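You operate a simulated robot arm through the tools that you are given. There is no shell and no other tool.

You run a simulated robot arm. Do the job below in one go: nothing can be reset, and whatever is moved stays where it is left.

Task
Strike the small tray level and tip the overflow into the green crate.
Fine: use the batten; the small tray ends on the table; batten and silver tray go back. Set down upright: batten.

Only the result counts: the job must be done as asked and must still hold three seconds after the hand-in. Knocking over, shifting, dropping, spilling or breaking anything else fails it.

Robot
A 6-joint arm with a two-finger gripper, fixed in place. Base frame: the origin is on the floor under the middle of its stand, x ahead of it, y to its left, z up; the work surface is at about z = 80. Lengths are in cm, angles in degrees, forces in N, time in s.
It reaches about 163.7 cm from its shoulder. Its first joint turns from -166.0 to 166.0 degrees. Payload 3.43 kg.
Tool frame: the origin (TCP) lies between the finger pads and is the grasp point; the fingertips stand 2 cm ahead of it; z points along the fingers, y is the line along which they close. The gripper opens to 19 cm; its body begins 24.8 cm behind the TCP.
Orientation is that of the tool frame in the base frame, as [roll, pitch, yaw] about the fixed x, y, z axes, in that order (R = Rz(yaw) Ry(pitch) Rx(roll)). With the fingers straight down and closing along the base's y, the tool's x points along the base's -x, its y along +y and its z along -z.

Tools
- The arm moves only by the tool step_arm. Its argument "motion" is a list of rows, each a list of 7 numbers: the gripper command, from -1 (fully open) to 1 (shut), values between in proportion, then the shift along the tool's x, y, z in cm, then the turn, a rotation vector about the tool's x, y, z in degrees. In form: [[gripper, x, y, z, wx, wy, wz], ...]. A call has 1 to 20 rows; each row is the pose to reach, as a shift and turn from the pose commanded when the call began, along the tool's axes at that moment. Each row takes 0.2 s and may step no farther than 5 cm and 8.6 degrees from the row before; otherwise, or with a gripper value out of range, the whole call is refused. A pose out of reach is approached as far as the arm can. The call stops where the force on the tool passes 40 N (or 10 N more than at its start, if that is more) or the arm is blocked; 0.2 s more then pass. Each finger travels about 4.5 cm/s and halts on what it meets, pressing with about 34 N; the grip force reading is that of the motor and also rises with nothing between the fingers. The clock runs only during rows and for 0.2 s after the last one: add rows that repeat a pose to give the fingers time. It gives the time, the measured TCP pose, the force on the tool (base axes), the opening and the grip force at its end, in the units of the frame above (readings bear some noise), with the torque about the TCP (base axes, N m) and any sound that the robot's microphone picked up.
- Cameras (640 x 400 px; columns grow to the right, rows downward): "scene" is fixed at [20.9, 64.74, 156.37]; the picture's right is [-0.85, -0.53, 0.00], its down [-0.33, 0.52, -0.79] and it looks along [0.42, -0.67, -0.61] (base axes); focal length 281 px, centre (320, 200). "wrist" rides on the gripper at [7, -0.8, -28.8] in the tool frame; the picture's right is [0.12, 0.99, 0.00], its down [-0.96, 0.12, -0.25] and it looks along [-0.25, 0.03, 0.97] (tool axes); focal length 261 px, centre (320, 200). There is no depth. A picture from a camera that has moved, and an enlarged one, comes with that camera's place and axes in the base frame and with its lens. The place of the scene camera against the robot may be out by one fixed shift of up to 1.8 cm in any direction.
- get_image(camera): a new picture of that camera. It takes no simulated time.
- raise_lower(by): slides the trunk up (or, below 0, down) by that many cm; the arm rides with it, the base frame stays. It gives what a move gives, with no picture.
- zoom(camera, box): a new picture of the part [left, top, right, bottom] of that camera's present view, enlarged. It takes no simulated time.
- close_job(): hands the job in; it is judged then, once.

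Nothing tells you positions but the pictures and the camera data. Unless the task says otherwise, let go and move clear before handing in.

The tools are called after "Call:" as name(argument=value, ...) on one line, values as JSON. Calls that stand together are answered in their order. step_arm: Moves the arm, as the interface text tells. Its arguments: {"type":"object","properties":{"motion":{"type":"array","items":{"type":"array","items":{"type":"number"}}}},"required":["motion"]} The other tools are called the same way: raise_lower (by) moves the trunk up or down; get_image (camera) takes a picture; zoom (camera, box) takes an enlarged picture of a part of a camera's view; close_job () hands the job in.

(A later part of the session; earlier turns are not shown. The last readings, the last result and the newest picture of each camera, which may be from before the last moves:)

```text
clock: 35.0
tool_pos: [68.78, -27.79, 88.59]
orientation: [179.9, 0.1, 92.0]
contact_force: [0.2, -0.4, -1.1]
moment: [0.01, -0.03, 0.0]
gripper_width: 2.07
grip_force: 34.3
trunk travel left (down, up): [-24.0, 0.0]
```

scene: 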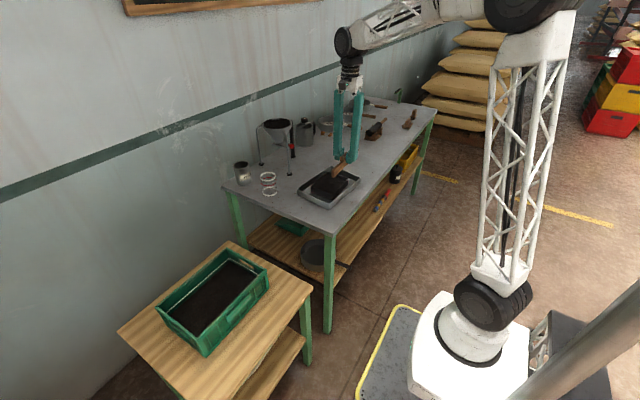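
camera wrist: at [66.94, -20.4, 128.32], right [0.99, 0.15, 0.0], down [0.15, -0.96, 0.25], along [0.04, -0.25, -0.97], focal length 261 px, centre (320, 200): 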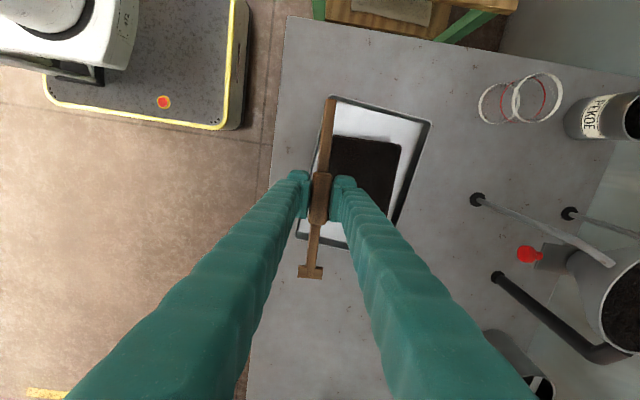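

Call:
step_arm(motion=[[1, 0, 0.4, 0, 0, 0, 0], [1, 0, 0.8, 0, 0, 0, 0], [1, 0, 1.2, 0, 0, 0, 0], [1, 0, 1.2, 0, 0, 0, 0]])

Call:
zoom(camera="scene", box=[305, 160, 360, 210])

```text
clock: 36.0
tool_pos: [70.06, -27.66, 88.45]
orientation: [179.7, 0.2, 92.0]
contact_force: [0.3, 0.0, -1.0]
moment: [0.03, 0.01, 0.03]
gripper_width: 2.07
grip_force: 33.8
trunk travel left (down, up): [-24.0, 0.0]
```

```text
8.00 times, centred on (332, 185) of scene
camera zoom: at [20.9, 64.74, 156.37], right [-0.85, -0.53, 0.0], down [-0.33, 0.52, -0.79], along [0.42, -0.67, -0.61], focal length 2249 px, centre (220, 320)
```

zoom: 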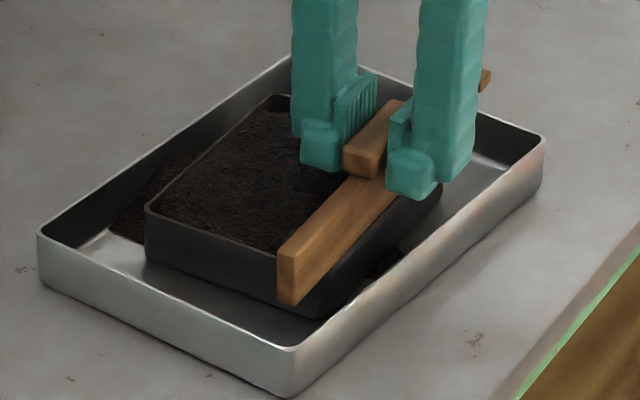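

Call:
step_arm(motion=[[1, 0, 0, 0.05, 0, 0, 0], [1, 0, 0, 0.05, 0, 0, 0]])

```text
clock: 36.6
tool_pos: [69.96, -27.68, 88.45]
orientation: [179.8, 0.1, 92.1]
contact_force: [-1.1, 0.0, 8.7]
moment: [0.07, -0.01, 0.04]
gripper_width: 2.06
grip_force: 34.5
trunk travel left (down, up): [-24.0, 0.0]
```

Light contact is back at 8.7 N. I'll slide back to the near rim and make the full pass forward.

Call:
step_arm(motion=[[1, 0, -0.4, 0, 0, 0, 0], [1, 0, -0.8, 0, 0, 0, 0], [1, 0, -0.4, 0, 0, 0, 0], [1, 0, 0, 0, 0, 0, 0], [1, 0, 0.5, 0, 0, 0, 0], [1, 0, 1.0, 0, 0, 0, 0], [1, 0, 1.5, 0, 0, 0, 0], [1, 0, 2.0, 0, 0, 0, 0], [1, 0, 2.5, 0, 0, 0, 0], [1, 0, 3.0, 0, 0, 0, 0], [1, 0, 3.5, 0, 0, 0, 0], [1, 0, 4.0, 0, 0, 0, 0], [1, 0, 4.5, 0, 0, 0, 0], [1, 0, 5.0, 0, 0, 0, 0]])

Call:
zoom(camera="scene", box=[305, 160, 360, 210])

```text
clock: 39.6
tool_pos: [75.1, -27.58, 88.5]
orientation: [179.8, 0.1, 92.0]
contact_force: [-0.1, 0.3, -0.9]
moment: [0.01, 0.01, 0.04]
gripper_width: 2.06
grip_force: 34.1
trunk travel left (down, up): [-24.0, 0.0]
```

```text
8.00 times, centred on (332, 185) of scene
camera zoom: at [20.9, 64.74, 156.37], right [-0.85, -0.53, 0.0], down [-0.33, 0.52, -0.79], along [0.42, -0.67, -0.61], focal length 2249 px, centre (220, 320)
```

zoom: 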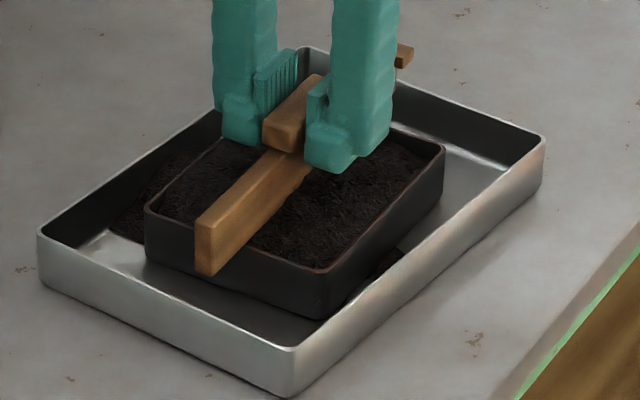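

Call:
step_arm(motion=[[1, 0, 0.0, 0.04, 0, 0, 0], [1, 0, 0.5, 0.04, 0, 0, 0], [1, 0, 1.0, 0.04, 0, 0, 0], [1, 0, 1.5, 0.04, 0, 0, 0], [1, 0, 2.0, 0.04, 0, 0, 0], [1, 0, 2.5, 0.04, 0, 0, 0], [1, 0, 3.0, 0.04, 0, 0, 0]])

Call:
step_arm(motion=[[1, 0, 0.5, 0, 0, 0, 0], [1, 0, 1.0, 0, 0, 0, 0], [1, 0, 1.5, 0, 0, 0, 0], [1, 0, 2.0, 0, 0, 0, 0], [1, 0, 2.5, 0, 0, 0, 0], [1, 0, 3.0, 0, 0, 0, 0], [1, 0, 3.5, 0, 0, 0, 0], [1, 0, 3.5, -1, 0, 0, 0], [1, 0, 3.5, -4, 0, 0, 0], [1, 0, 3.5, -8, 0, 0, 0], [1, 0, 3.5, -12, 0, 0, 0], [1, 0, 3.5, -12, 0, 0, 0]])

Call:
zoom(camera="scene", box=[300, 150, 360, 210])

Call:
get_image(camera="wrist")

```text
clock: 41.2
tool_pos: [78.04, -27.54, 88.4]
orientation: [179.9, 0.2, 92.0]
contact_force: [-0.6, -0.3, 1.2]
moment: [0.01, 0.01, 0.01]
gripper_width: 2.08
grip_force: 33.6
trunk travel left (down, up): [-24.0, 0.0]
```

```text
clock: 43.9
tool_pos: [81.62, -27.25, 100.65]
orientation: [179.9, 0.2, 91.9]
contact_force: [0.2, 0.2, -1.1]
moment: [0.01, 0.02, -0.01]
gripper_width: 2.03
grip_force: 34.0
trunk travel left (down, up): [-24.0, 0.0]
```

```text
6.67 times, centred on (330, 180) of scene
camera zoom: at [20.9, 64.74, 156.37], right [-0.85, -0.53, 0.0], down [-0.33, 0.52, -0.79], along [0.42, -0.67, -0.61], focal length 1874 px, centre (253, 333)
```

zoom: 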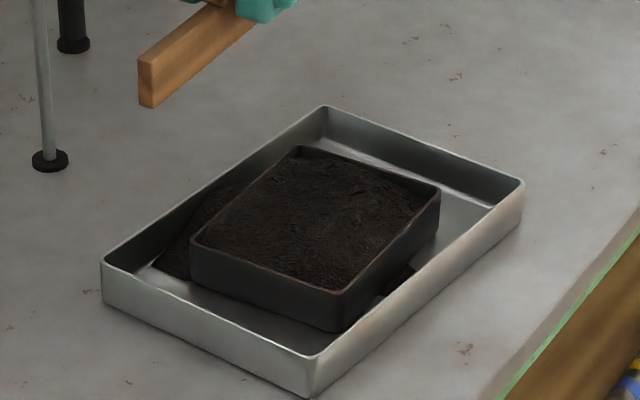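

```text
taken
camera wrist: at [80.4, -20.08, 129.35], right [0.99, 0.15, 0.0], down [0.15, -0.96, 0.25], along [0.04, -0.25, -0.97], focal length 261 px, centre (320, 200)
```

wrist: 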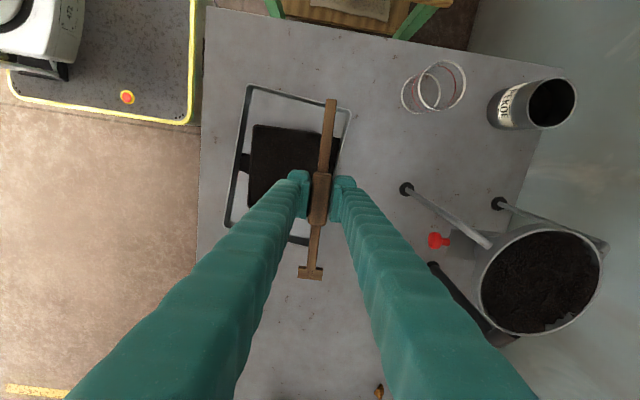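

Second pass done. I'll take a close look at the surface from the scene camera before putting the batten back.

Call:
zoom(camera="scene", box=[312, 165, 352, 205])

Call:
zoom(camera="wrist", box=[210, 70, 370, 250])

```text
10.00 times, centred on (332, 185) of scene
camera zoom: at [20.9, 64.74, 156.37], right [-0.85, -0.53, 0.0], down [-0.33, 0.52, -0.79], along [0.42, -0.67, -0.61], focal length 2811 px, centre (200, 350)
```

zoom: 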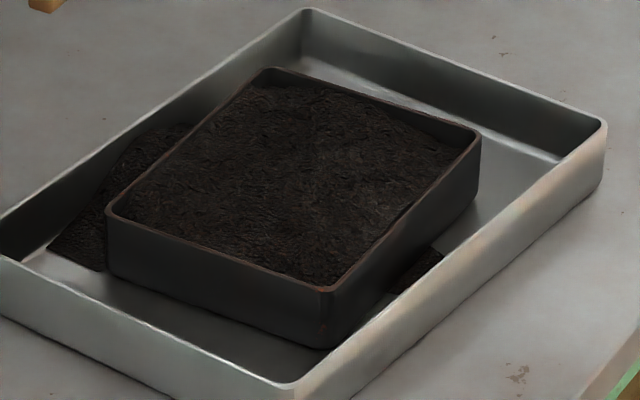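

```text
2.22 times, centred on (290, 160) of wrist
camera zoom: at [80.4, -20.08, 129.35], right [0.99, 0.15, 0.0], down [0.15, -0.96, 0.25], along [0.04, -0.25, -0.97], focal length 579 px, centre (387, 289)
```

zoom: 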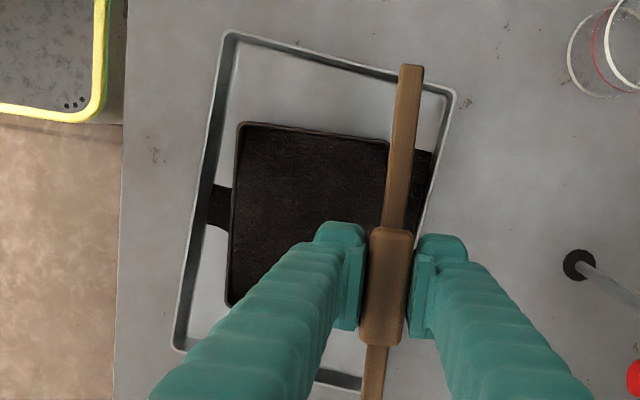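

The surface is flush with the rim and the overflow sits in the silver tray on both sides. I'll now retrace my path to put the batten back where it stood.

Call:
step_arm(motion=[[1, -4, 0, 0, 0, 0, 0], [1, -8, 0, 0, 0, 0, 0], [1, -12, 0, 0, 0, 0, 0], [1, -16, 0, 0, 0, 0, 0], [1, -20, 0, 0, 0, 0, 0], [1, -24, 0, 0, 0, 0, 0], [1, -28.3, 0, 0, 0, 0, 0], [1, -28.3, 4, 0, 0, 0, 0], [1, -28.3, 8, 0, 0, 0, 0], [1, -28.3, 10.1, 0, 0, 0, 0], [1, -28.3, 10.1, 4, 0, 0, 0], [1, -28.3, 10.1, 8, 0, 0, 0], [1, -28.3, 10.1, 12, 0, 0, 0], [1, -28.3, 10.1, 14, 0, 0, 0], [1, -28.3, 10.1, 15, 0, 0, 0], [1, -28.3, 10.1, 15.4, 0, 0, 0], [1, -28.3, 10.1, 15.4, 0, 0, 0]])

Call:
zoom(camera="wrist", box=[260, 80, 380, 290])

Call:
zoom(camera="scene", box=[300, 130, 360, 170])

```text
clock: 47.5
tool_pos: [92.6, -55.24, 85.07]
orientation: [179.8, 0.2, 92.0]
contact_force: [-0.2, 0.2, -1.5]
moment: [-0.02, 0.02, 0.02]
gripper_width: 2.06
grip_force: 33.8
trunk travel left (down, up): [-24.0, 0.0]
```

```text
1.90 times, centred on (320, 185) of wrist
camera zoom: at [91.45, -48.22, 113.73], right [0.99, 0.15, 0.0], down [0.15, -0.96, 0.25], along [0.04, -0.25, -0.97], focal length 496 px, centre (320, 229)
```

zoom: 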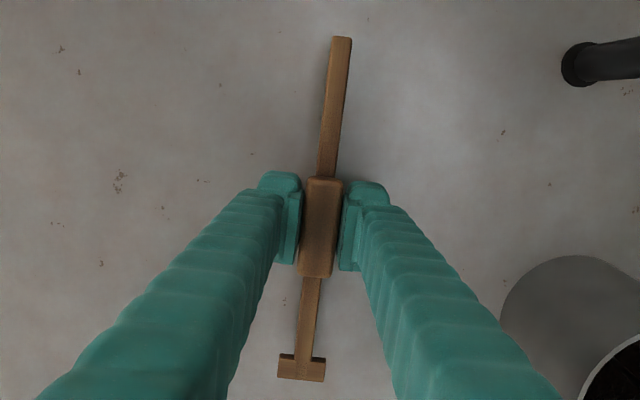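

```text
10.00 times, centred on (330, 150) of scene
camera zoom: at [20.9, 64.74, 156.37], right [-0.85, -0.53, 0.0], down [-0.33, 0.52, -0.79], along [0.42, -0.67, -0.61], focal length 2811 px, centre (220, 700)
```

zoom: 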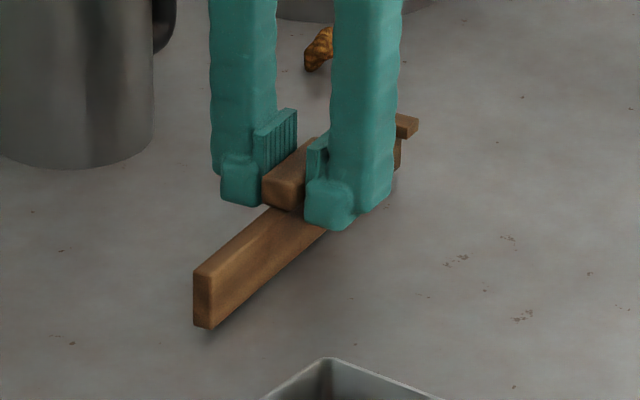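

The batten is back over its spot, about 0.5 cm above the table. I'll lower it gently to contact.

Call:
step_arm(motion=[[1, 0, 0, 0.1, 0, 0, 0], [1, 0, 0, 0.2, 0, 0, 0], [1, 0, 0, 0.3, 0, 0, 0], [1, 0, 0, 0.4, 0, 0, 0], [1, 0, 0, 0.4, 0, 0, 0]])

Call:
step_arm(motion=[[1, 0, 0, 0.1, 0, 0, 0], [1, 0, 0, 0.1, 0, 0, 0]])

```text
clock: 48.6
tool_pos: [92.56, -55.36, 84.69]
orientation: [179.8, 0.1, 92.0]
contact_force: [0.8, 0.0, -1.1]
moment: [-0.06, -0.01, 0.01]
gripper_width: 2.05
grip_force: 33.7
trunk travel left (down, up): [-24.0, 0.0]
```

```text
clock: 49.2
tool_pos: [92.69, -55.26, 84.62]
orientation: [179.8, 0.2, 91.9]
contact_force: [0.4, -0.4, -1.9]
moment: [0.01, -0.02, -0.02]
gripper_width: 2.06
grip_force: 33.9
trunk travel left (down, up): [-24.0, 0.0]
```

Call:
step_arm(motion=[[1, 0, 0, 0.06, 0, 0, 0], [1, 0, 0, 0.06, 0, 0, 0]])

Call:
step_arm(motion=[[1, 0, 0, 0.06, 0, 0, 0], [1, 0, 0, 0.06, 0, 0, 0]])

```text
clock: 49.9
tool_pos: [92.77, -55.32, 84.7]
orientation: [179.8, 0.2, 92.0]
contact_force: [0.4, -0.5, -0.8]
moment: [0.03, 0.0, -0.01]
gripper_width: 2.05
grip_force: 33.9
trunk travel left (down, up): [-24.0, 0.0]
```

```text
clock: 50.5
tool_pos: [92.58, -55.39, 84.55]
orientation: [179.8, 0.1, 92.0]
contact_force: [0.7, -0.2, -0.2]
moment: [0.0, 0.01, -0.02]
gripper_width: 2.05
grip_force: 34.5
trunk travel left (down, up): [-24.0, 0.0]
```

Call:
step_arm(motion=[[1, 0, 0, 0.06, 0, 0, 0], [1, 0, 0, 0.06, 0, 0, 0]])

Call:
zoom(camera="scene", box=[300, 130, 360, 170])

```text
clock: 51.0
tool_pos: [92.65, -55.4, 84.55]
orientation: [179.8, 0.2, 92.0]
contact_force: [-0.4, -0.1, 1.2]
moment: [-0.02, 0.07, -0.02]
gripper_width: 2.05
grip_force: 34.1
trunk travel left (down, up): [-24.0, 0.0]
```

```text
10.00 times, centred on (330, 150) of scene
camera zoom: at [20.9, 64.74, 156.37], right [-0.85, -0.53, 0.0], down [-0.33, 0.52, -0.79], along [0.42, -0.67, -0.61], focal length 2811 px, centre (220, 700)
```

zoom: 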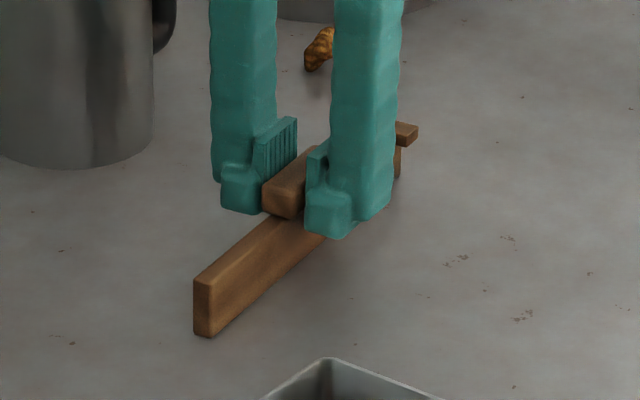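

The batten's weight is on the table and it matches the original picture. I'll open and lift straight up.

Call:
step_arm(motion=[[0.7, 0, 0, 0, 0, 0, 0], [0.5, 0, 0, 0, 0, 0, 0], [0.37, 0, 0, 0, 0, 0, 0], [0.37, 0, 0, 0, 0, 0, 0], [0.37, 0, 0, 0, 0, 0, 0]])

Call:
zoom(camera="wrist", box=[260, 80, 380, 290])

Call:
zoom(camera="scene", box=[300, 130, 360, 170])

```text
clock: 52.2
tool_pos: [92.69, -55.31, 84.38]
orientation: [179.7, 0.2, 92.0]
contact_force: [-0.1, -0.6, -0.6]
moment: [0.0, -0.02, 0.04]
gripper_width: 5.99
grip_force: 0.0
trunk travel left (down, up): [-24.0, 0.0]
```

```text
1.90 times, centred on (320, 185) of wrist
camera zoom: at [91.45, -48.22, 113.22], right [0.99, 0.15, 0.0], down [0.15, -0.96, 0.25], along [0.04, -0.25, -0.97], focal length 496 px, centre (320, 229)
```

zoom: 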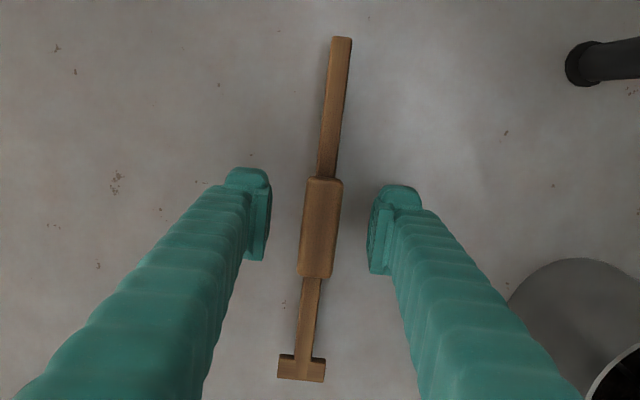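

```text
10.00 times, centred on (330, 150) of scene
camera zoom: at [20.9, 64.74, 156.37], right [-0.85, -0.53, 0.0], down [-0.33, 0.52, -0.79], along [0.42, -0.67, -0.61], focal length 2811 px, centre (220, 700)
```

zoom: 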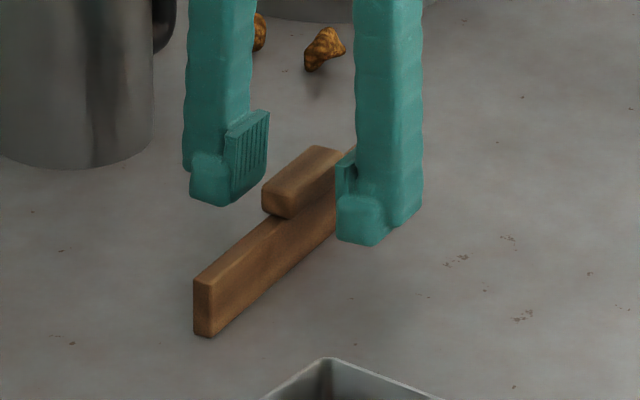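

The batten stands upright in its place. Next I'll lift, turn the gripper back by 90°, open to about 17 cm and move over the small tray.

Call:
step_arm(motion=[[0.37, 0, 0, -2, 0, 0, 0], [0.37, 0, 0, -5, 0, 0, 0], [0.37, 0, 0, -9, 0, 0, 0], [0.37, 0, 0, -13, 0, 0, 0], [0.37, 0, 0, -17, 0, 0, 0], [0.37, 0, 0, -21, 0, 0, 0], [0.2, 0, -4, -21, 0, 0, -8], [0, 0, -8, -21, 0, 0, -16], [-0.3, 0, -12, -21, 0, 0, -24], [-0.5, 0, -16.6, -21, 0, 0, -32], [-0.79, 4, -16.6, -21, 0, 0, -40], [-0.79, 8, -16.6, -21, 0, 0, -48], [-0.79, 12, -16.6, -21, 0, 0, -56], [-0.79, 16, -16.6, -21, 0, 0, -64], [-0.79, 20, -16.6, -21, 0, 0, -72], [-0.79, 24, -16.6, -21, 0, 0, -80], [-0.79, 28.2, -16.6, -21, 0, 0, -88], [-0.79, 28.2, -16.6, -21, 0, 0, -90], [-0.79, 28.2, -16.6, -21, 0, 0, -90]])

Call:
get_image(camera="wrist")

Call:
get_image(camera="scene")

```text
clock: 56.2
tool_pos: [75.05, -27.53, 105.68]
orientation: [-179.8, 0.2, -177.9]
contact_force: [0.4, 0.7, 0.2]
moment: [0.01, -0.01, 0.0]
gripper_width: 17.03
grip_force: 0.1
trunk travel left (down, up): [-24.0, 0.0]
```

```text
taken
camera wrist: at [67.91, -28.51, 134.45], right [-0.16, 0.99, 0.0], down [0.96, 0.15, 0.25], along [0.25, 0.04, -0.97], focal length 261 px, centre (320, 200)
```

wrist: 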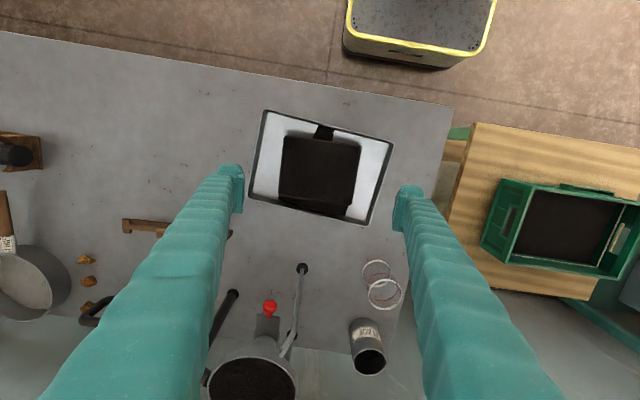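

```text
taken
```

scene: 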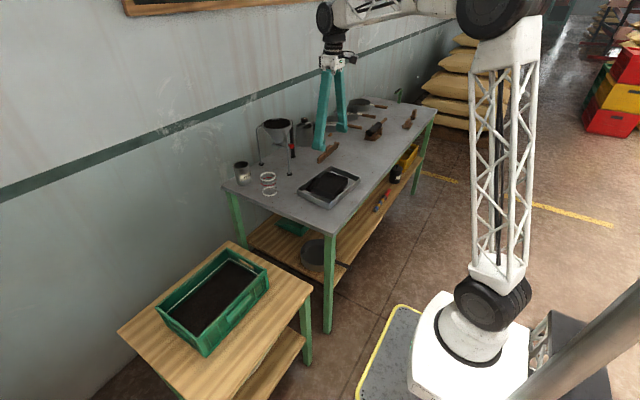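

Call:
zoom(camera="wrist", box=[230, 95, 410, 235])

Call:
zoom(camera="wrist", box=[420, 110, 640, 310])

```text
2.86 times, centred on (320, 165) of wrist
camera zoom: at [67.91, -28.51, 134.45], right [-0.16, 0.99, 0.0], down [0.96, 0.15, 0.25], along [0.25, 0.04, -0.97], focal length 745 px, centre (320, 300)
```

zoom: 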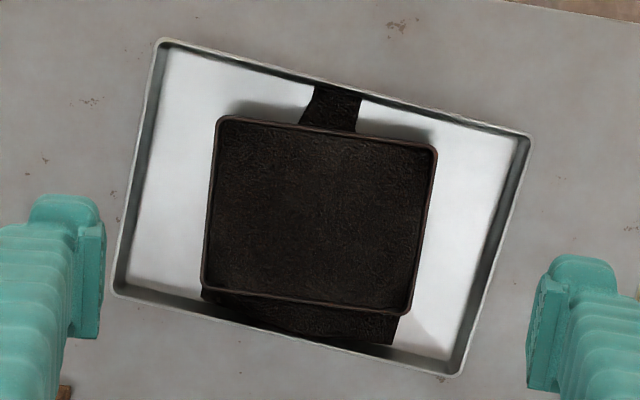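

```text
2.00 times, centred on (530, 210) of wrist
camera zoom: at [67.91, -28.51, 134.45], right [-0.16, 0.99, 0.0], down [0.96, 0.15, 0.25], along [0.25, 0.04, -0.97], focal length 521 px, centre (-100, 180)
```

zoom: 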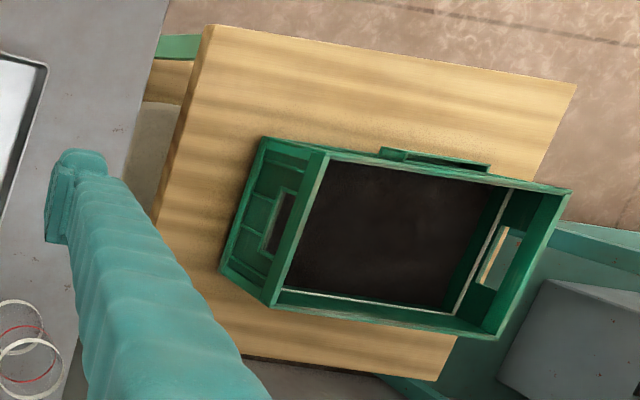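

Clear view: small tray centre about (75.3, -27.6), silver tray centre (75.35, -27.6) at about -4.7° and 25.4 × 17.45 cm, and the green crate to the left. I'll lower with a 16 cm opening beside the small tray's short ends, where the silver tray is clear of overflow.

Call:
step_arm(motion=[[-0.684, -0.2, -0.05, 4, 0, 0, 0.7], [-0.684, -0.2, -0.05, 8, 0, 0, 0.7], [-0.684, -0.2, -0.05, 12, 0, 0, 0.7], [-0.684, -0.2, -0.05, 16, 0, 0, 0.7], [-0.684, -0.2, -0.05, 18, 0, 0, 0.7], [-0.684, -0.2, -0.05, 18, 0, 0, 0.7]])

Call:
get_image(camera="wrist")

Call:
zoom(camera="scene", box=[290, 150, 370, 210])

```text
clock: 57.6
tool_pos: [75.21, -27.89, 87.51]
orientation: [-179.8, 0.2, -178.7]
contact_force: [-0.1, -0.8, 0.0]
moment: [0.0, -0.01, 0.01]
gripper_width: 16.0
grip_force: 0.1
trunk travel left (down, up): [-24.0, 0.0]
```

```text
taken
camera wrist: at [68.15, -28.8, 116.3], right [-0.14, 0.99, 0.0], down [0.96, 0.14, 0.25], along [0.25, 0.03, -0.97], focal length 261 px, centre (320, 200)
```

wrist: 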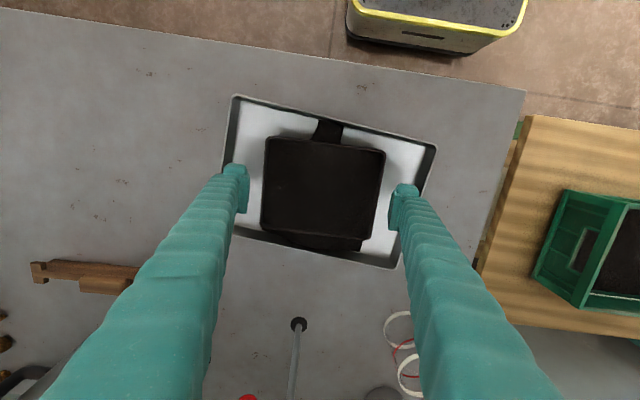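

```text
6.67 times, centred on (330, 180) of scene
camera zoom: at [20.9, 64.74, 156.37], right [-0.85, -0.53, 0.0], down [-0.33, 0.52, -0.79], along [0.42, -0.67, -0.61], focal length 1874 px, centre (253, 333)
```

zoom: 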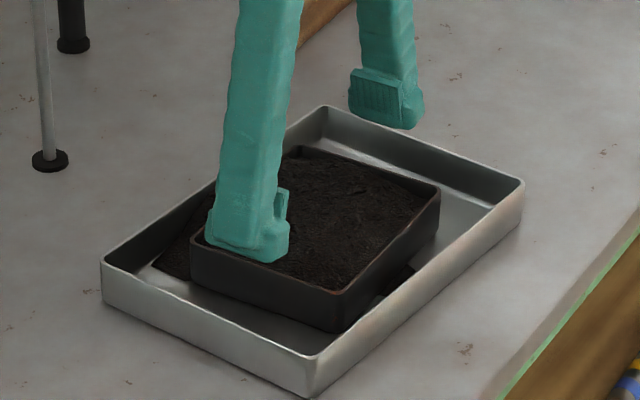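

The small tray is centred between the fingers to about 0.1 cm. I'll continue down to grip height.

Call:
step_arm(motion=[[-0.684, 0, 0.1, 1, 0, 0, 0], [-0.684, 0, 0.1, 2, 0, 0, 0], [-0.684, 0, 0.1, 3, 0, 0, 0], [-0.684, 0, 0.1, 3.7, 0, 0, 0], [-0.684, 0, 0.1, 4.1, 0, 0, 0], [-0.684, 0, 0.1, 4.1, 0, 0, 0]])

Call:
zoom(camera="wrist", box=[200, 80, 460, 280])

Call:
zoom(camera="scene", box=[300, 160, 360, 210])

```text
clock: 59.0
tool_pos: [75.23, -27.72, 83.25]
orientation: [-179.8, 0.2, -178.8]
contact_force: [-0.6, -0.2, -0.8]
moment: [-0.01, 0.0, 0.0]
gripper_width: 16.02
grip_force: 0.1
trunk travel left (down, up): [-24.0, 0.0]
```

```text
2.00 times, centred on (330, 180) of wrist
camera zoom: at [68.04, -28.62, 112.01], right [-0.14, 0.99, 0.0], down [0.96, 0.14, 0.25], along [0.25, 0.03, -0.97], focal length 521 px, centre (300, 240)
```

zoom: 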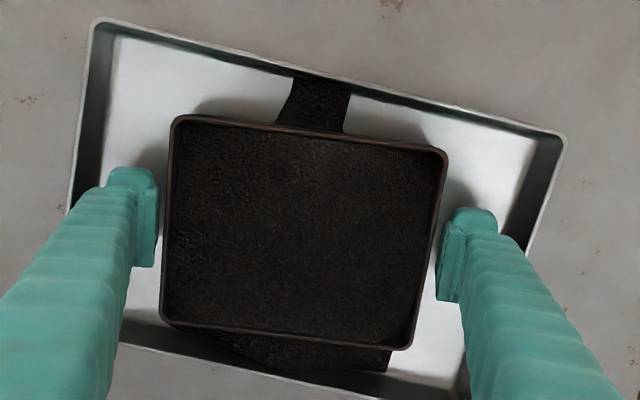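

```text
8.00 times, centred on (330, 185) of scene
camera zoom: at [20.9, 64.74, 156.37], right [-0.85, -0.53, 0.0], down [-0.33, 0.52, -0.79], along [0.42, -0.67, -0.61], focal length 2249 px, centre (240, 320)
```

zoom: 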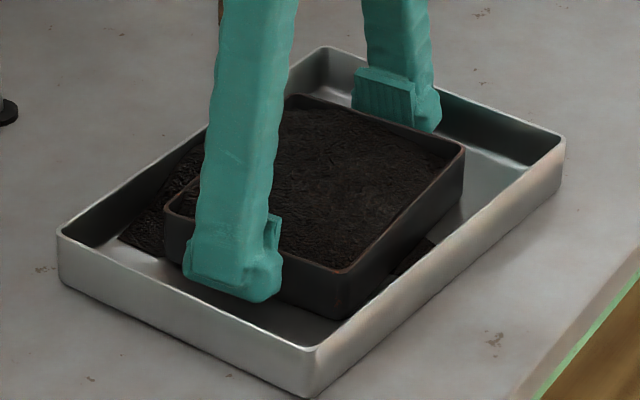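

Fingers are beside both short walls. I'll close on the small tray.

Call:
step_arm(motion=[[-0.55, 0, 0, 0, 0, 0, 0], [-0.5, 0, 0, 0, 0, 0, 0], [-0.3, 0, 0, 0, 0, 0, 0], [0.2, 0, 0, 0, 0, 0, 0], [1, 0, 0, 0, 0, 0, 0], [1, 0, 0, 0, 0, 0, 0], [1, 0, 0, 0, 0, 0, 0]])

Call:
zoom(camera="wrist", box=[200, 80, 460, 280])

```text
clock: 60.6
tool_pos: [75.14, -27.7, 83.27]
orientation: [-179.8, 0.1, -178.7]
contact_force: [0.2, 0.0, 3.6]
moment: [0.06, 0.01, -0.19]
gripper_width: 15.0
grip_force: 33.9
trunk travel left (down, up): [-24.0, 0.0]
```

```text
2.00 times, centred on (330, 180) of wrist
camera zoom: at [68.03, -28.61, 112.03], right [-0.14, 0.99, 0.0], down [0.96, 0.14, 0.25], along [0.25, 0.03, -0.97], focal length 521 px, centre (300, 240)
```

zoom: 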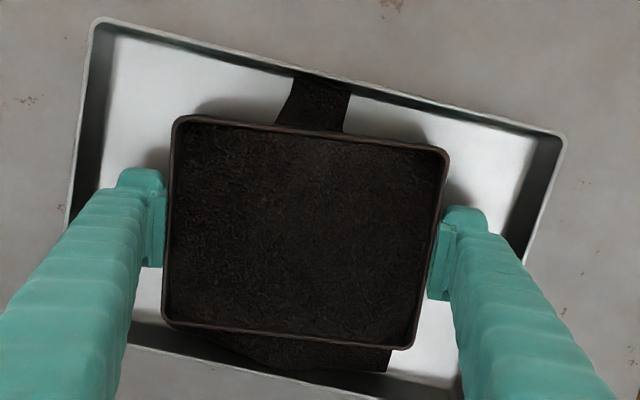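

The small tray is held at 15.0 cm. I'll lift it slowly, straight up, and check that it stays level.

Call:
step_arm(motion=[[1, 0, 0, -0.3, 0, 0, 0], [1, 0, 0, -0.6, 0, 0, 0], [1, 0, 0, -1, 0, 0, 0], [1, 0, 0, -1.5, 0, 0, 0], [1, 0, 0, -2, 0, 0, 0], [1, 0, 0, -2, 0, 0, 0]])

Call:
zoom(camera="wrist", box=[200, 80, 460, 280])

Call:
zoom(camera="scene", box=[300, 160, 360, 210])

```text
clock: 62.0
tool_pos: [75.35, -27.49, 85.21]
orientation: [-179.7, 0.2, -178.7]
contact_force: [-0.3, -0.5, -2.6]
moment: [-0.02, 0.0, 0.0]
gripper_width: 14.97
grip_force: 34.0
trunk travel left (down, up): [-24.0, 0.0]
```

```text
2.00 times, centred on (330, 180) of wrist
camera zoom: at [68.23, -28.41, 113.95], right [-0.14, 0.99, 0.0], down [0.96, 0.14, 0.25], along [0.25, 0.03, -0.97], focal length 521 px, centre (300, 240)
```

zoom: 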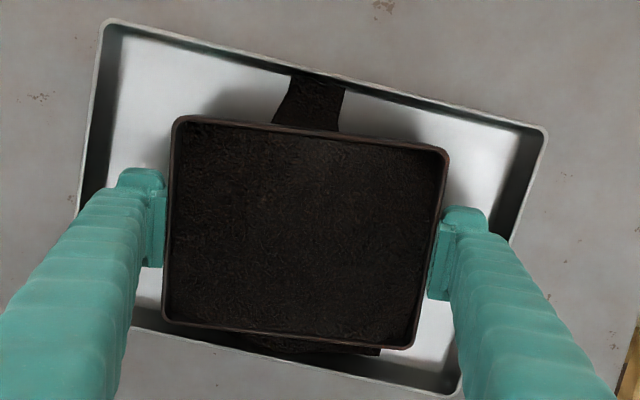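

```text
8.00 times, centred on (330, 185) of scene
camera zoom: at [20.9, 64.74, 156.37], right [-0.85, -0.53, 0.0], down [-0.33, 0.52, -0.79], along [0.42, -0.67, -0.61], focal length 2249 px, centre (240, 320)
```

zoom: 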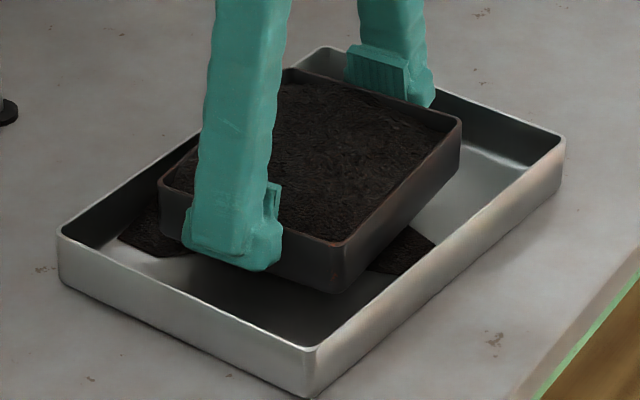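

Held level, light, nothing spilled. I'll raise it clear of the silver rim and carry it gently to the free spot at about (74, -57).

Call:
step_arm(motion=[[1, 0, 0, -1, 0, 0, 0], [1, 0, 0, -2.5, 0, 0, 0], [1, 0, 0, -4.5, 0, 0, 0], [1, 0, 0, -6.5, 0, 0, 0], [1, 0, 0, -8, 0, 0, 0], [1, 0.1, -1, -8, 0, 0, 0], [1, 0.2, -2.5, -8, 0, 0, 0], [1, 0.4, -5, -8, 0, 0, 0], [1, 0.5, -7.5, -8, 0, 0, 0], [1, 0.7, -10, -8, 0, 0, 0], [1, 0.9, -12.5, -8, 0, 0, 0], [1, 1.0, -15, -8, 0, 0, 0], [1, 1.2, -17.5, -8, 0, 0, 0], [1, 1.4, -20, -8, 0, 0, 0], [1, 1.5, -22.5, -8, 0, 0, 0], [1, 1.7, -25, -8, 0, 0, 0], [1, 1.9, -27.2, -8, 0, 0, 0], [1, 2.0, -28.7, -8, 0, 0, 0], [1, 2.0, -29.4, -8, 0, 0, 0], [1, 2.0, -29.4, -8, 0, 0, 0]])

Call:
get_image(camera="wrist")

Call:
zoom(camera="scene", box=[290, 110, 400, 210])

```text
clock: 66.2
tool_pos: [73.79, -57.09, 93.25]
orientation: [-179.8, 0.2, -178.6]
contact_force: [0.5, -0.1, -2.5]
moment: [0.0, 0.02, -0.02]
gripper_width: 14.95
grip_force: 34.0
trunk travel left (down, up): [-24.0, 0.0]
```

```text
taken
camera wrist: at [66.69, -58.01, 121.99], right [-0.14, 0.99, 0.0], down [0.96, 0.14, 0.25], along [0.25, 0.03, -0.97], focal length 261 px, centre (320, 200)
```

wrist: 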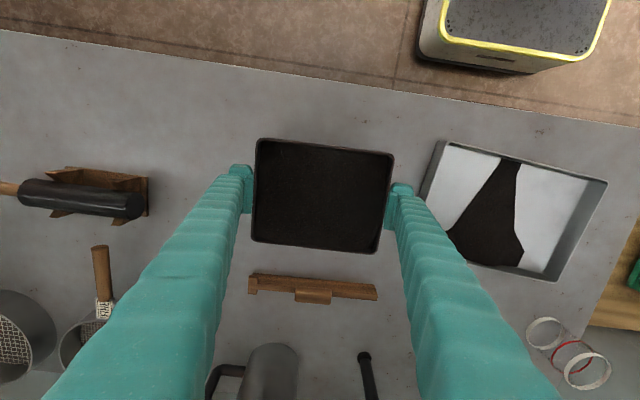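

```text
4.00 times, centred on (345, 160) of scene
camera zoom: at [20.9, 64.74, 156.37], right [-0.85, -0.53, 0.0], down [-0.33, 0.52, -0.79], along [0.42, -0.67, -0.61], focal length 1124 px, centre (220, 360)
```

zoom: 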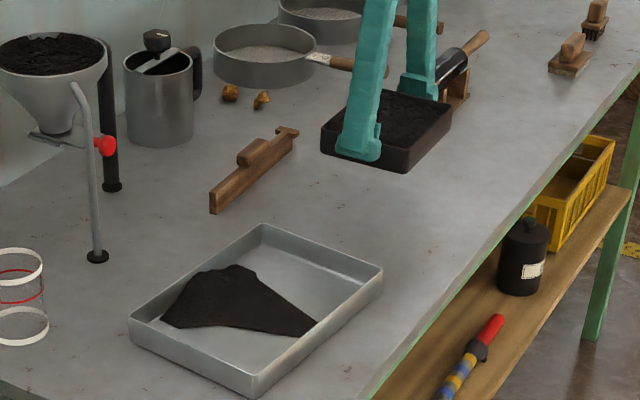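

Nothing spilled and the spot below is clear. I'll lower the small tray onto the table.

Call:
step_arm(motion=[[1, 0, 0, 1.5, 0, 0, 0], [1, 0, 0, 3.5, 0, 0, 0], [1, 0, 0, 5.5, 0, 0, 0], [1, 0, 0, 7.5, 0, 0, 0], [1, 0, 0, 8.7, 0, 0, 0], [1, 0, 0, 9.3, 0, 0, 0], [1, 0, 0, 9.6, 0, 0, 0], [1, 0, 0, 9.6, 0, 0, 0]])

Call:
zoom(camera="scene", box=[330, 110, 400, 170])

```text
clock: 68.0
tool_pos: [73.96, -57.11, 83.52]
orientation: [-179.9, 0.2, -178.7]
contact_force: [0.2, 0.3, -2.8]
moment: [0.01, 0.01, 0.03]
gripper_width: 14.93
grip_force: 33.6
trunk travel left (down, up): [-24.0, 0.0]
```

```text
6.67 times, centred on (365, 140) of scene
camera zoom: at [20.9, 64.74, 156.37], right [-0.85, -0.53, 0.0], down [-0.33, 0.52, -0.79], along [0.42, -0.67, -0.61], focal length 1874 px, centre (20, 600)
```

zoom: 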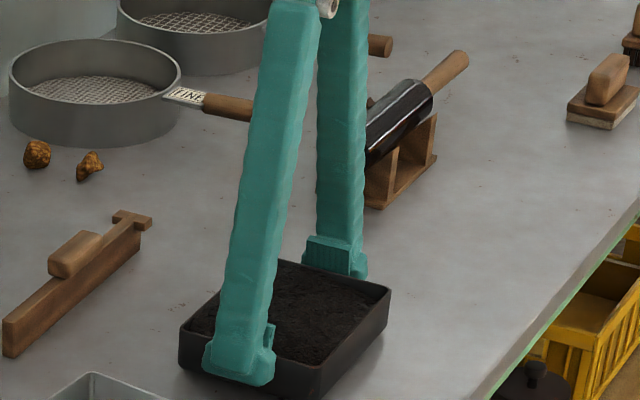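

Call:
step_arm(motion=[[1, 0, 0, 0.1, 0, 0, 0], [1, 0, 0, 0.2, 0, 0, 0], [1, 0, 0, 0.3, 0, 0, 0], [1, 0, 0, 0.3, 0, 0, 0]])

Call:
step_arm(motion=[[1, 0, 0, 0.08, 0, 0, 0], [1, 0, 0, 0.08, 0, 0, 0]])

```text
clock: 69.0
tool_pos: [73.97, -57.06, 83.24]
orientation: [-179.9, 0.2, -178.7]
contact_force: [0.1, -0.4, -2.9]
moment: [0.03, 0.0, 0.01]
gripper_width: 14.91
grip_force: 33.2
trunk travel left (down, up): [-24.0, 0.0]
```

```text
clock: 69.7
tool_pos: [73.87, -57.01, 83.22]
orientation: [-179.8, 0.3, -178.7]
contact_force: [0.6, -0.6, -3.7]
moment: [0.0, -0.01, 0.01]
gripper_width: 14.96
grip_force: 33.5
trunk travel left (down, up): [-24.0, 0.0]
```

Call:
step_arm(motion=[[1, 0, 0, 0.08, 0, 0, 0], [1, 0, 0, 0.08, 0, 0, 0]])

Call:
step_arm(motion=[[1, 0, 0, 0.08, 0, 0, 0], [1, 0, 0, 0.08, 0, 0, 0]])

```text
clock: 70.2
tool_pos: [73.92, -56.99, 83.03]
orientation: [-179.8, 0.2, -178.7]
contact_force: [0.2, -0.7, -3.7]
moment: [0.01, -0.04, -0.02]
gripper_width: 14.93
grip_force: 33.7
trunk travel left (down, up): [-24.0, 0.0]
```

```text
clock: 70.8
tool_pos: [74.03, -57.08, 83.01]
orientation: [-179.7, 0.2, -178.7]
contact_force: [-0.2, 0.5, -2.5]
moment: [-0.01, -0.02, 0.01]
gripper_width: 14.95
grip_force: 33.9
trunk travel left (down, up): [-24.0, 0.0]
```

Call:
step_arm(motion=[[1, 0, 0, 0.08, 0, 0, 0], [1, 0, 0, 0.08, 0, 0, 0]])

Call:
step_arm(motion=[[1, 0, 0, 0.08, 0, 0, 0], [1, 0, 0, 0.08, 0, 0, 0]])

Call:
zoom(camera="scene", box=[330, 130, 390, 180])

```text
clock: 71.5
tool_pos: [74.05, -57.11, 83.05]
orientation: [-179.7, 0.2, -178.7]
contact_force: [-0.7, -0.1, -2.7]
moment: [0.01, 0.0, 0.02]
gripper_width: 14.94
grip_force: 34.7
trunk travel left (down, up): [-24.0, 0.0]
```

```text
clock: 72.0
tool_pos: [74.07, -56.96, 82.97]
orientation: [-179.8, 0.4, -178.7]
contact_force: [0.0, 1.5, 8.0]
moment: [0.81, 0.63, -0.08]
gripper_width: 14.95
grip_force: 34.0
trunk travel left (down, up): [-24.0, 0.0]
```

```text
8.00 times, centred on (360, 155) of scene
camera zoom: at [20.9, 64.74, 156.37], right [-0.85, -0.53, 0.0], down [-0.33, 0.52, -0.79], along [0.42, -0.67, -0.61], focal length 2249 px, centre (0, 560)
```

zoom: 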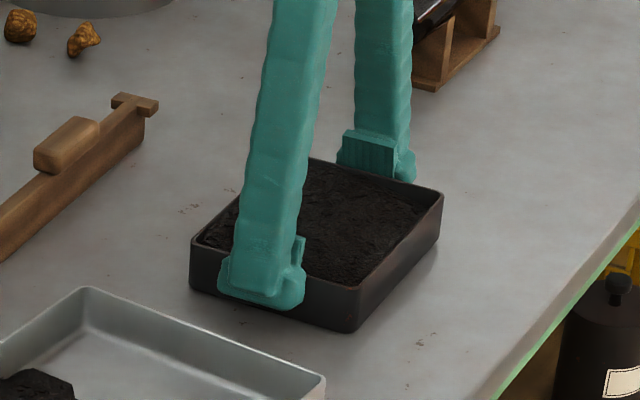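

The tray has touched down. I'll open slowly and lift away.

Call:
step_arm(motion=[[-0.58, 0, 0, 0, 0, 0, 0], [-0.6, 0, 0, 0, 0, 0, 0], [-0.63, 0, 0, 0, 0, 0, 0], [-0.684, 0, 0, 0, 0, 0, 0], [-0.72, 0, 0, 0, 0, 0, 0], [-0.72, 0, 0, 0, 0, 0, 0]])

Call:
zoom(camera="wrist", box=[200, 80, 460, 280])

Call:
zoom(camera="scene", box=[330, 130, 390, 180])

```text
clock: 73.5
tool_pos: [73.97, -57.1, 82.9]
orientation: [-179.8, 0.3, -178.7]
contact_force: [0.5, -0.3, 0.3]
moment: [-0.02, 0.0, 0.01]
gripper_width: 16.33
grip_force: 0.1
trunk travel left (down, up): [-24.0, 0.0]
```

```text
2.00 times, centred on (330, 180) of wrist
camera zoom: at [66.86, -58.0, 111.64], right [-0.14, 0.99, 0.0], down [0.96, 0.14, 0.25], along [0.25, 0.03, -0.97], focal length 521 px, centre (300, 240)
```

zoom: 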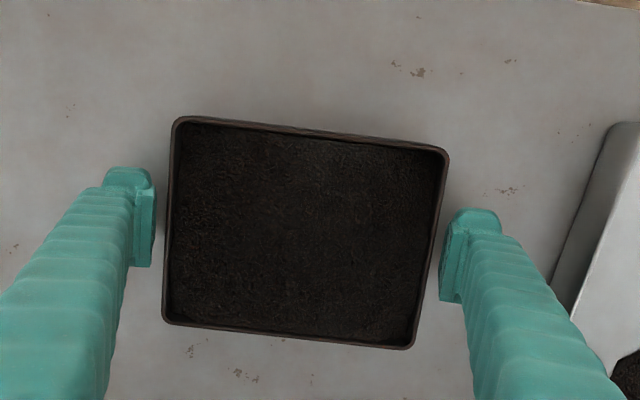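

```text
8.00 times, centred on (360, 155) of scene
camera zoom: at [20.9, 64.74, 156.37], right [-0.85, -0.53, 0.0], down [-0.33, 0.52, -0.79], along [0.42, -0.67, -0.61], focal length 2249 px, centre (0, 560)
```

zoom: 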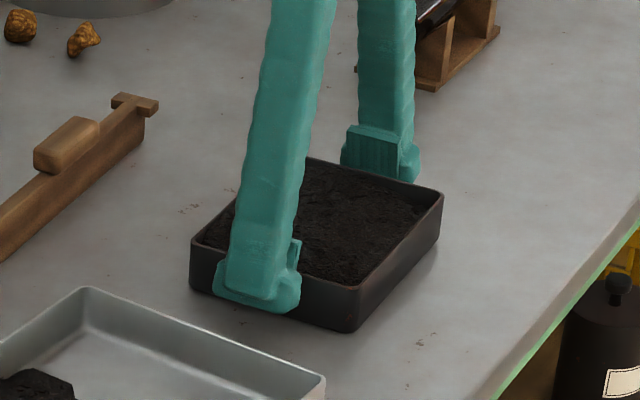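

The small tray stands on the table, level and full. Next I'll rise, turn so the fingers close across the silver tray's short side, and move above it with the gripper fully open.

Call:
step_arm(motion=[[-0.72, 0, 0, -2, 0, 0, 0], [-0.72, 0, 0, -5, 0, 0, 0], [-0.72, 0, 0, -9, 0, 0, 0], [-0.72, 0, 0, -13, 0, 0, 0], [-0.72, 0, 0, -17, 0, 0, 0], [-0.72, 0, 0, -21, 0, 0, 0], [-0.8, -0.3, 3, -21, 0, 0, -8], [-0.9, -0.6, 6, -21, 0, 0, -16], [-1, -0.8, 9, -21, 0, 0, -24], [-1, -1, 12, -21, 0, 0, -32], [-1, -1.2, 15, -21, 0, 0, -40], [-1, -1.4, 18, -21, 0, 0, -48], [-1, -1.6, 21, -21, 0, 0, -56], [-1, -1.8, 24, -21, 0, 0, -64], [-1, -2, 27, -21, 0, 0, -72], [-1, -2.07, 29.4, -21, 0, 0, -80], [-1, -2.07, 29.4, -21, 0, 0, -84], [-1, -2.07, 29.4, -21, 0, 0, -84]])

Call:
get_image(camera="wrist")

Call:
get_image(camera="scene")

```text
clock: 77.2
tool_pos: [75.25, -27.42, 103.92]
orientation: [-179.7, -0.3, -94.5]
contact_force: [0.8, 0.1, 0.4]
moment: [-0.02, 0.01, 0.01]
gripper_width: 19.0
grip_force: 0.0
trunk travel left (down, up): [-24.0, 0.0]
```

```text
taken
camera wrist: at [75.41, -34.47, 132.68], right [-1.0, -0.04, 0.0], down [-0.04, 0.97, 0.24], along [-0.01, 0.24, -0.97], focal length 261 px, centre (320, 200)
```

wrist: 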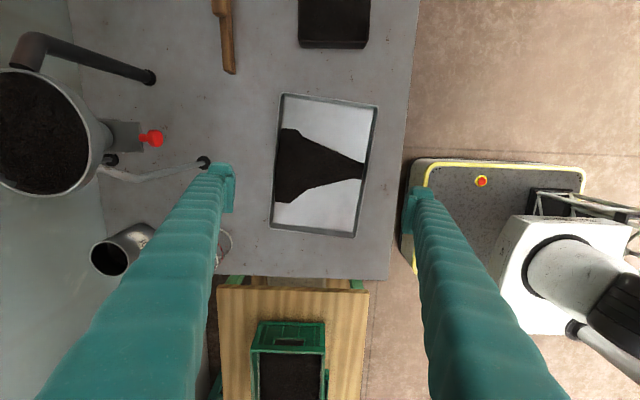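

```text
taken
```

scene: 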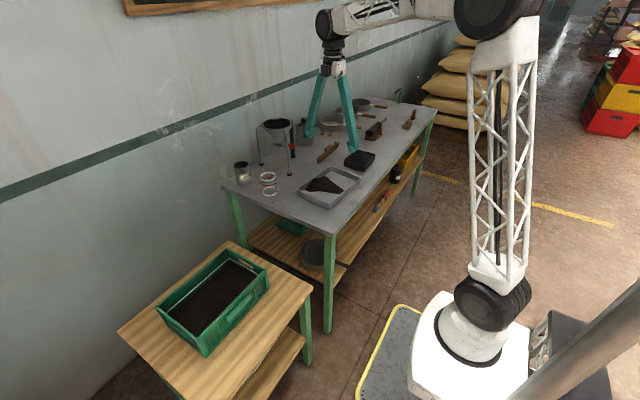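

The gripper is over the silver tray with the fingers beyond its long sides. I'll zoom in to align centre and angle precisely.

Call:
zoom(camera="wrist", box=[220, 80, 420, 250])

Call:
zoom(camera="wrist", box=[200, 270, 400, 400])

```text
2.35 times, centred on (320, 165) of wrist
camera zoom: at [75.41, -34.47, 132.68], right [-1.0, -0.04, 0.0], down [-0.04, 0.97, 0.24], along [-0.01, 0.24, -0.97], focal length 613 px, centre (320, 282)
```

zoom: 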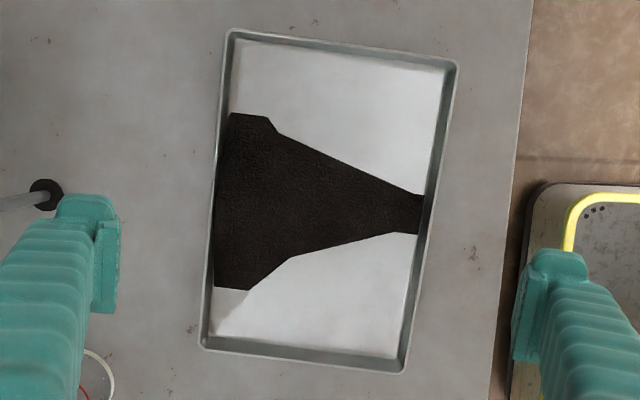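

```text
3.08 times, centred on (300, 335) of wrist
camera zoom: at [75.41, -34.47, 132.68], right [-1.0, -0.04, 0.0], down [-0.04, 0.97, 0.24], along [-0.01, 0.24, -0.97], focal length 802 px, centre (382, -215)
```

zoom: 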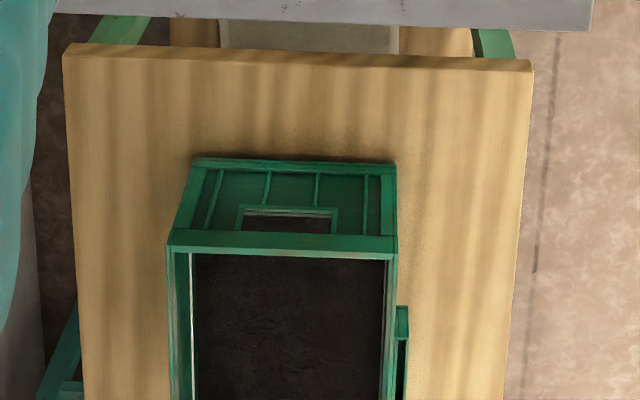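

The tray's centre line is about 0.2 cm to the -x side of the tool axis, and the angle matches within 0.5°. Its width is about 17.7 cm, leaving roughly 0.6 cm each side. I'll descend partway with that correction and check again.

Call:
step_arm(motion=[[-1, 0.2, 0.2, 3, 0, 0, 0], [-1, 0.2, 0.2, 6, 0, 0, 0], [-1, 0.2, 0.2, 9, 0, 0, 0], [-1, 0.2, 0.2, 12, 0, 0, 0], [-1, 0.2, 0.2, 14, 0, 0, 0], [-1, 0.2, 0.2, 14, 0, 0, 0]])

Call:
get_image(camera="wrist")

Call:
zoom(camera="scene", box=[280, 140, 380, 220])

```text
clock: 78.7
tool_pos: [75.07, -27.89, 90.12]
orientation: [-179.9, -0.2, -94.7]
contact_force: [0.9, 0.5, 0.4]
moment: [0.02, -0.02, 0.02]
gripper_width: 18.99
grip_force: 0.1
trunk travel left (down, up): [-24.0, 0.0]
```

```text
taken
camera wrist: at [75.22, -34.85, 119.04], right [-1.0, -0.04, 0.0], down [-0.04, 0.97, 0.24], along [-0.01, 0.24, -0.97], focal length 261 px, centre (320, 200)
```

wrist: 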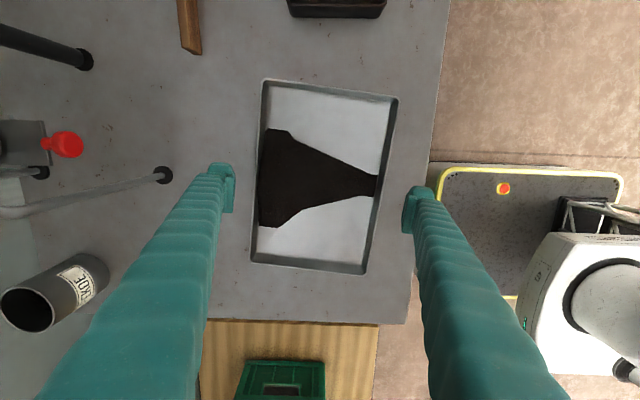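

```text
5.00 times, centred on (330, 180) of scene
camera zoom: at [20.9, 64.74, 156.37], right [-0.85, -0.53, 0.0], down [-0.33, 0.52, -0.79], along [0.42, -0.67, -0.61], focal length 1406 px, centre (270, 300)
```

zoom: 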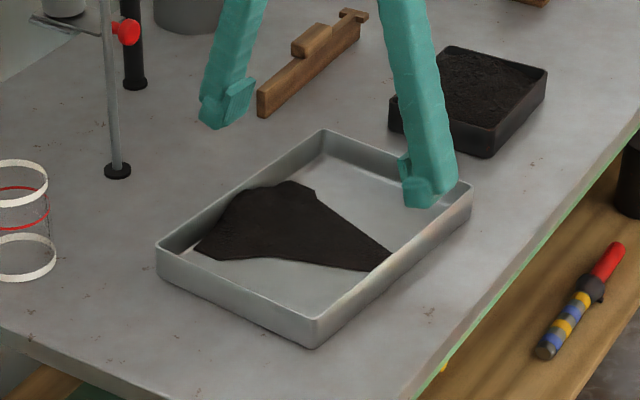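

Call:
zoom(camera="wrist", box=[200, 60, 440, 290])

```text
1.74 times, centred on (320, 175) of wrist
camera zoom: at [75.22, -34.85, 119.04], right [-1.0, -0.04, 0.0], down [-0.04, 0.97, 0.24], along [-0.01, 0.24, -0.97], focal length 453 px, centre (320, 244)
```

zoom: 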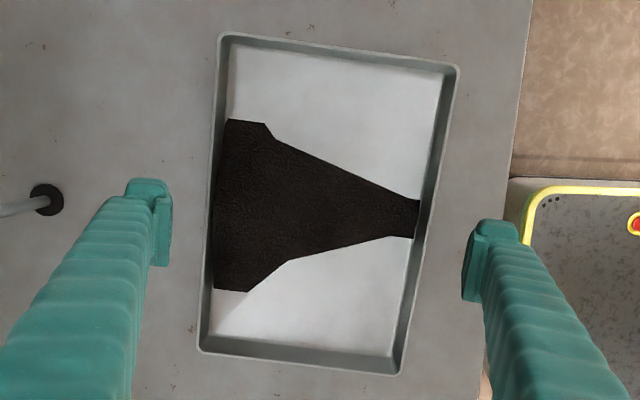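

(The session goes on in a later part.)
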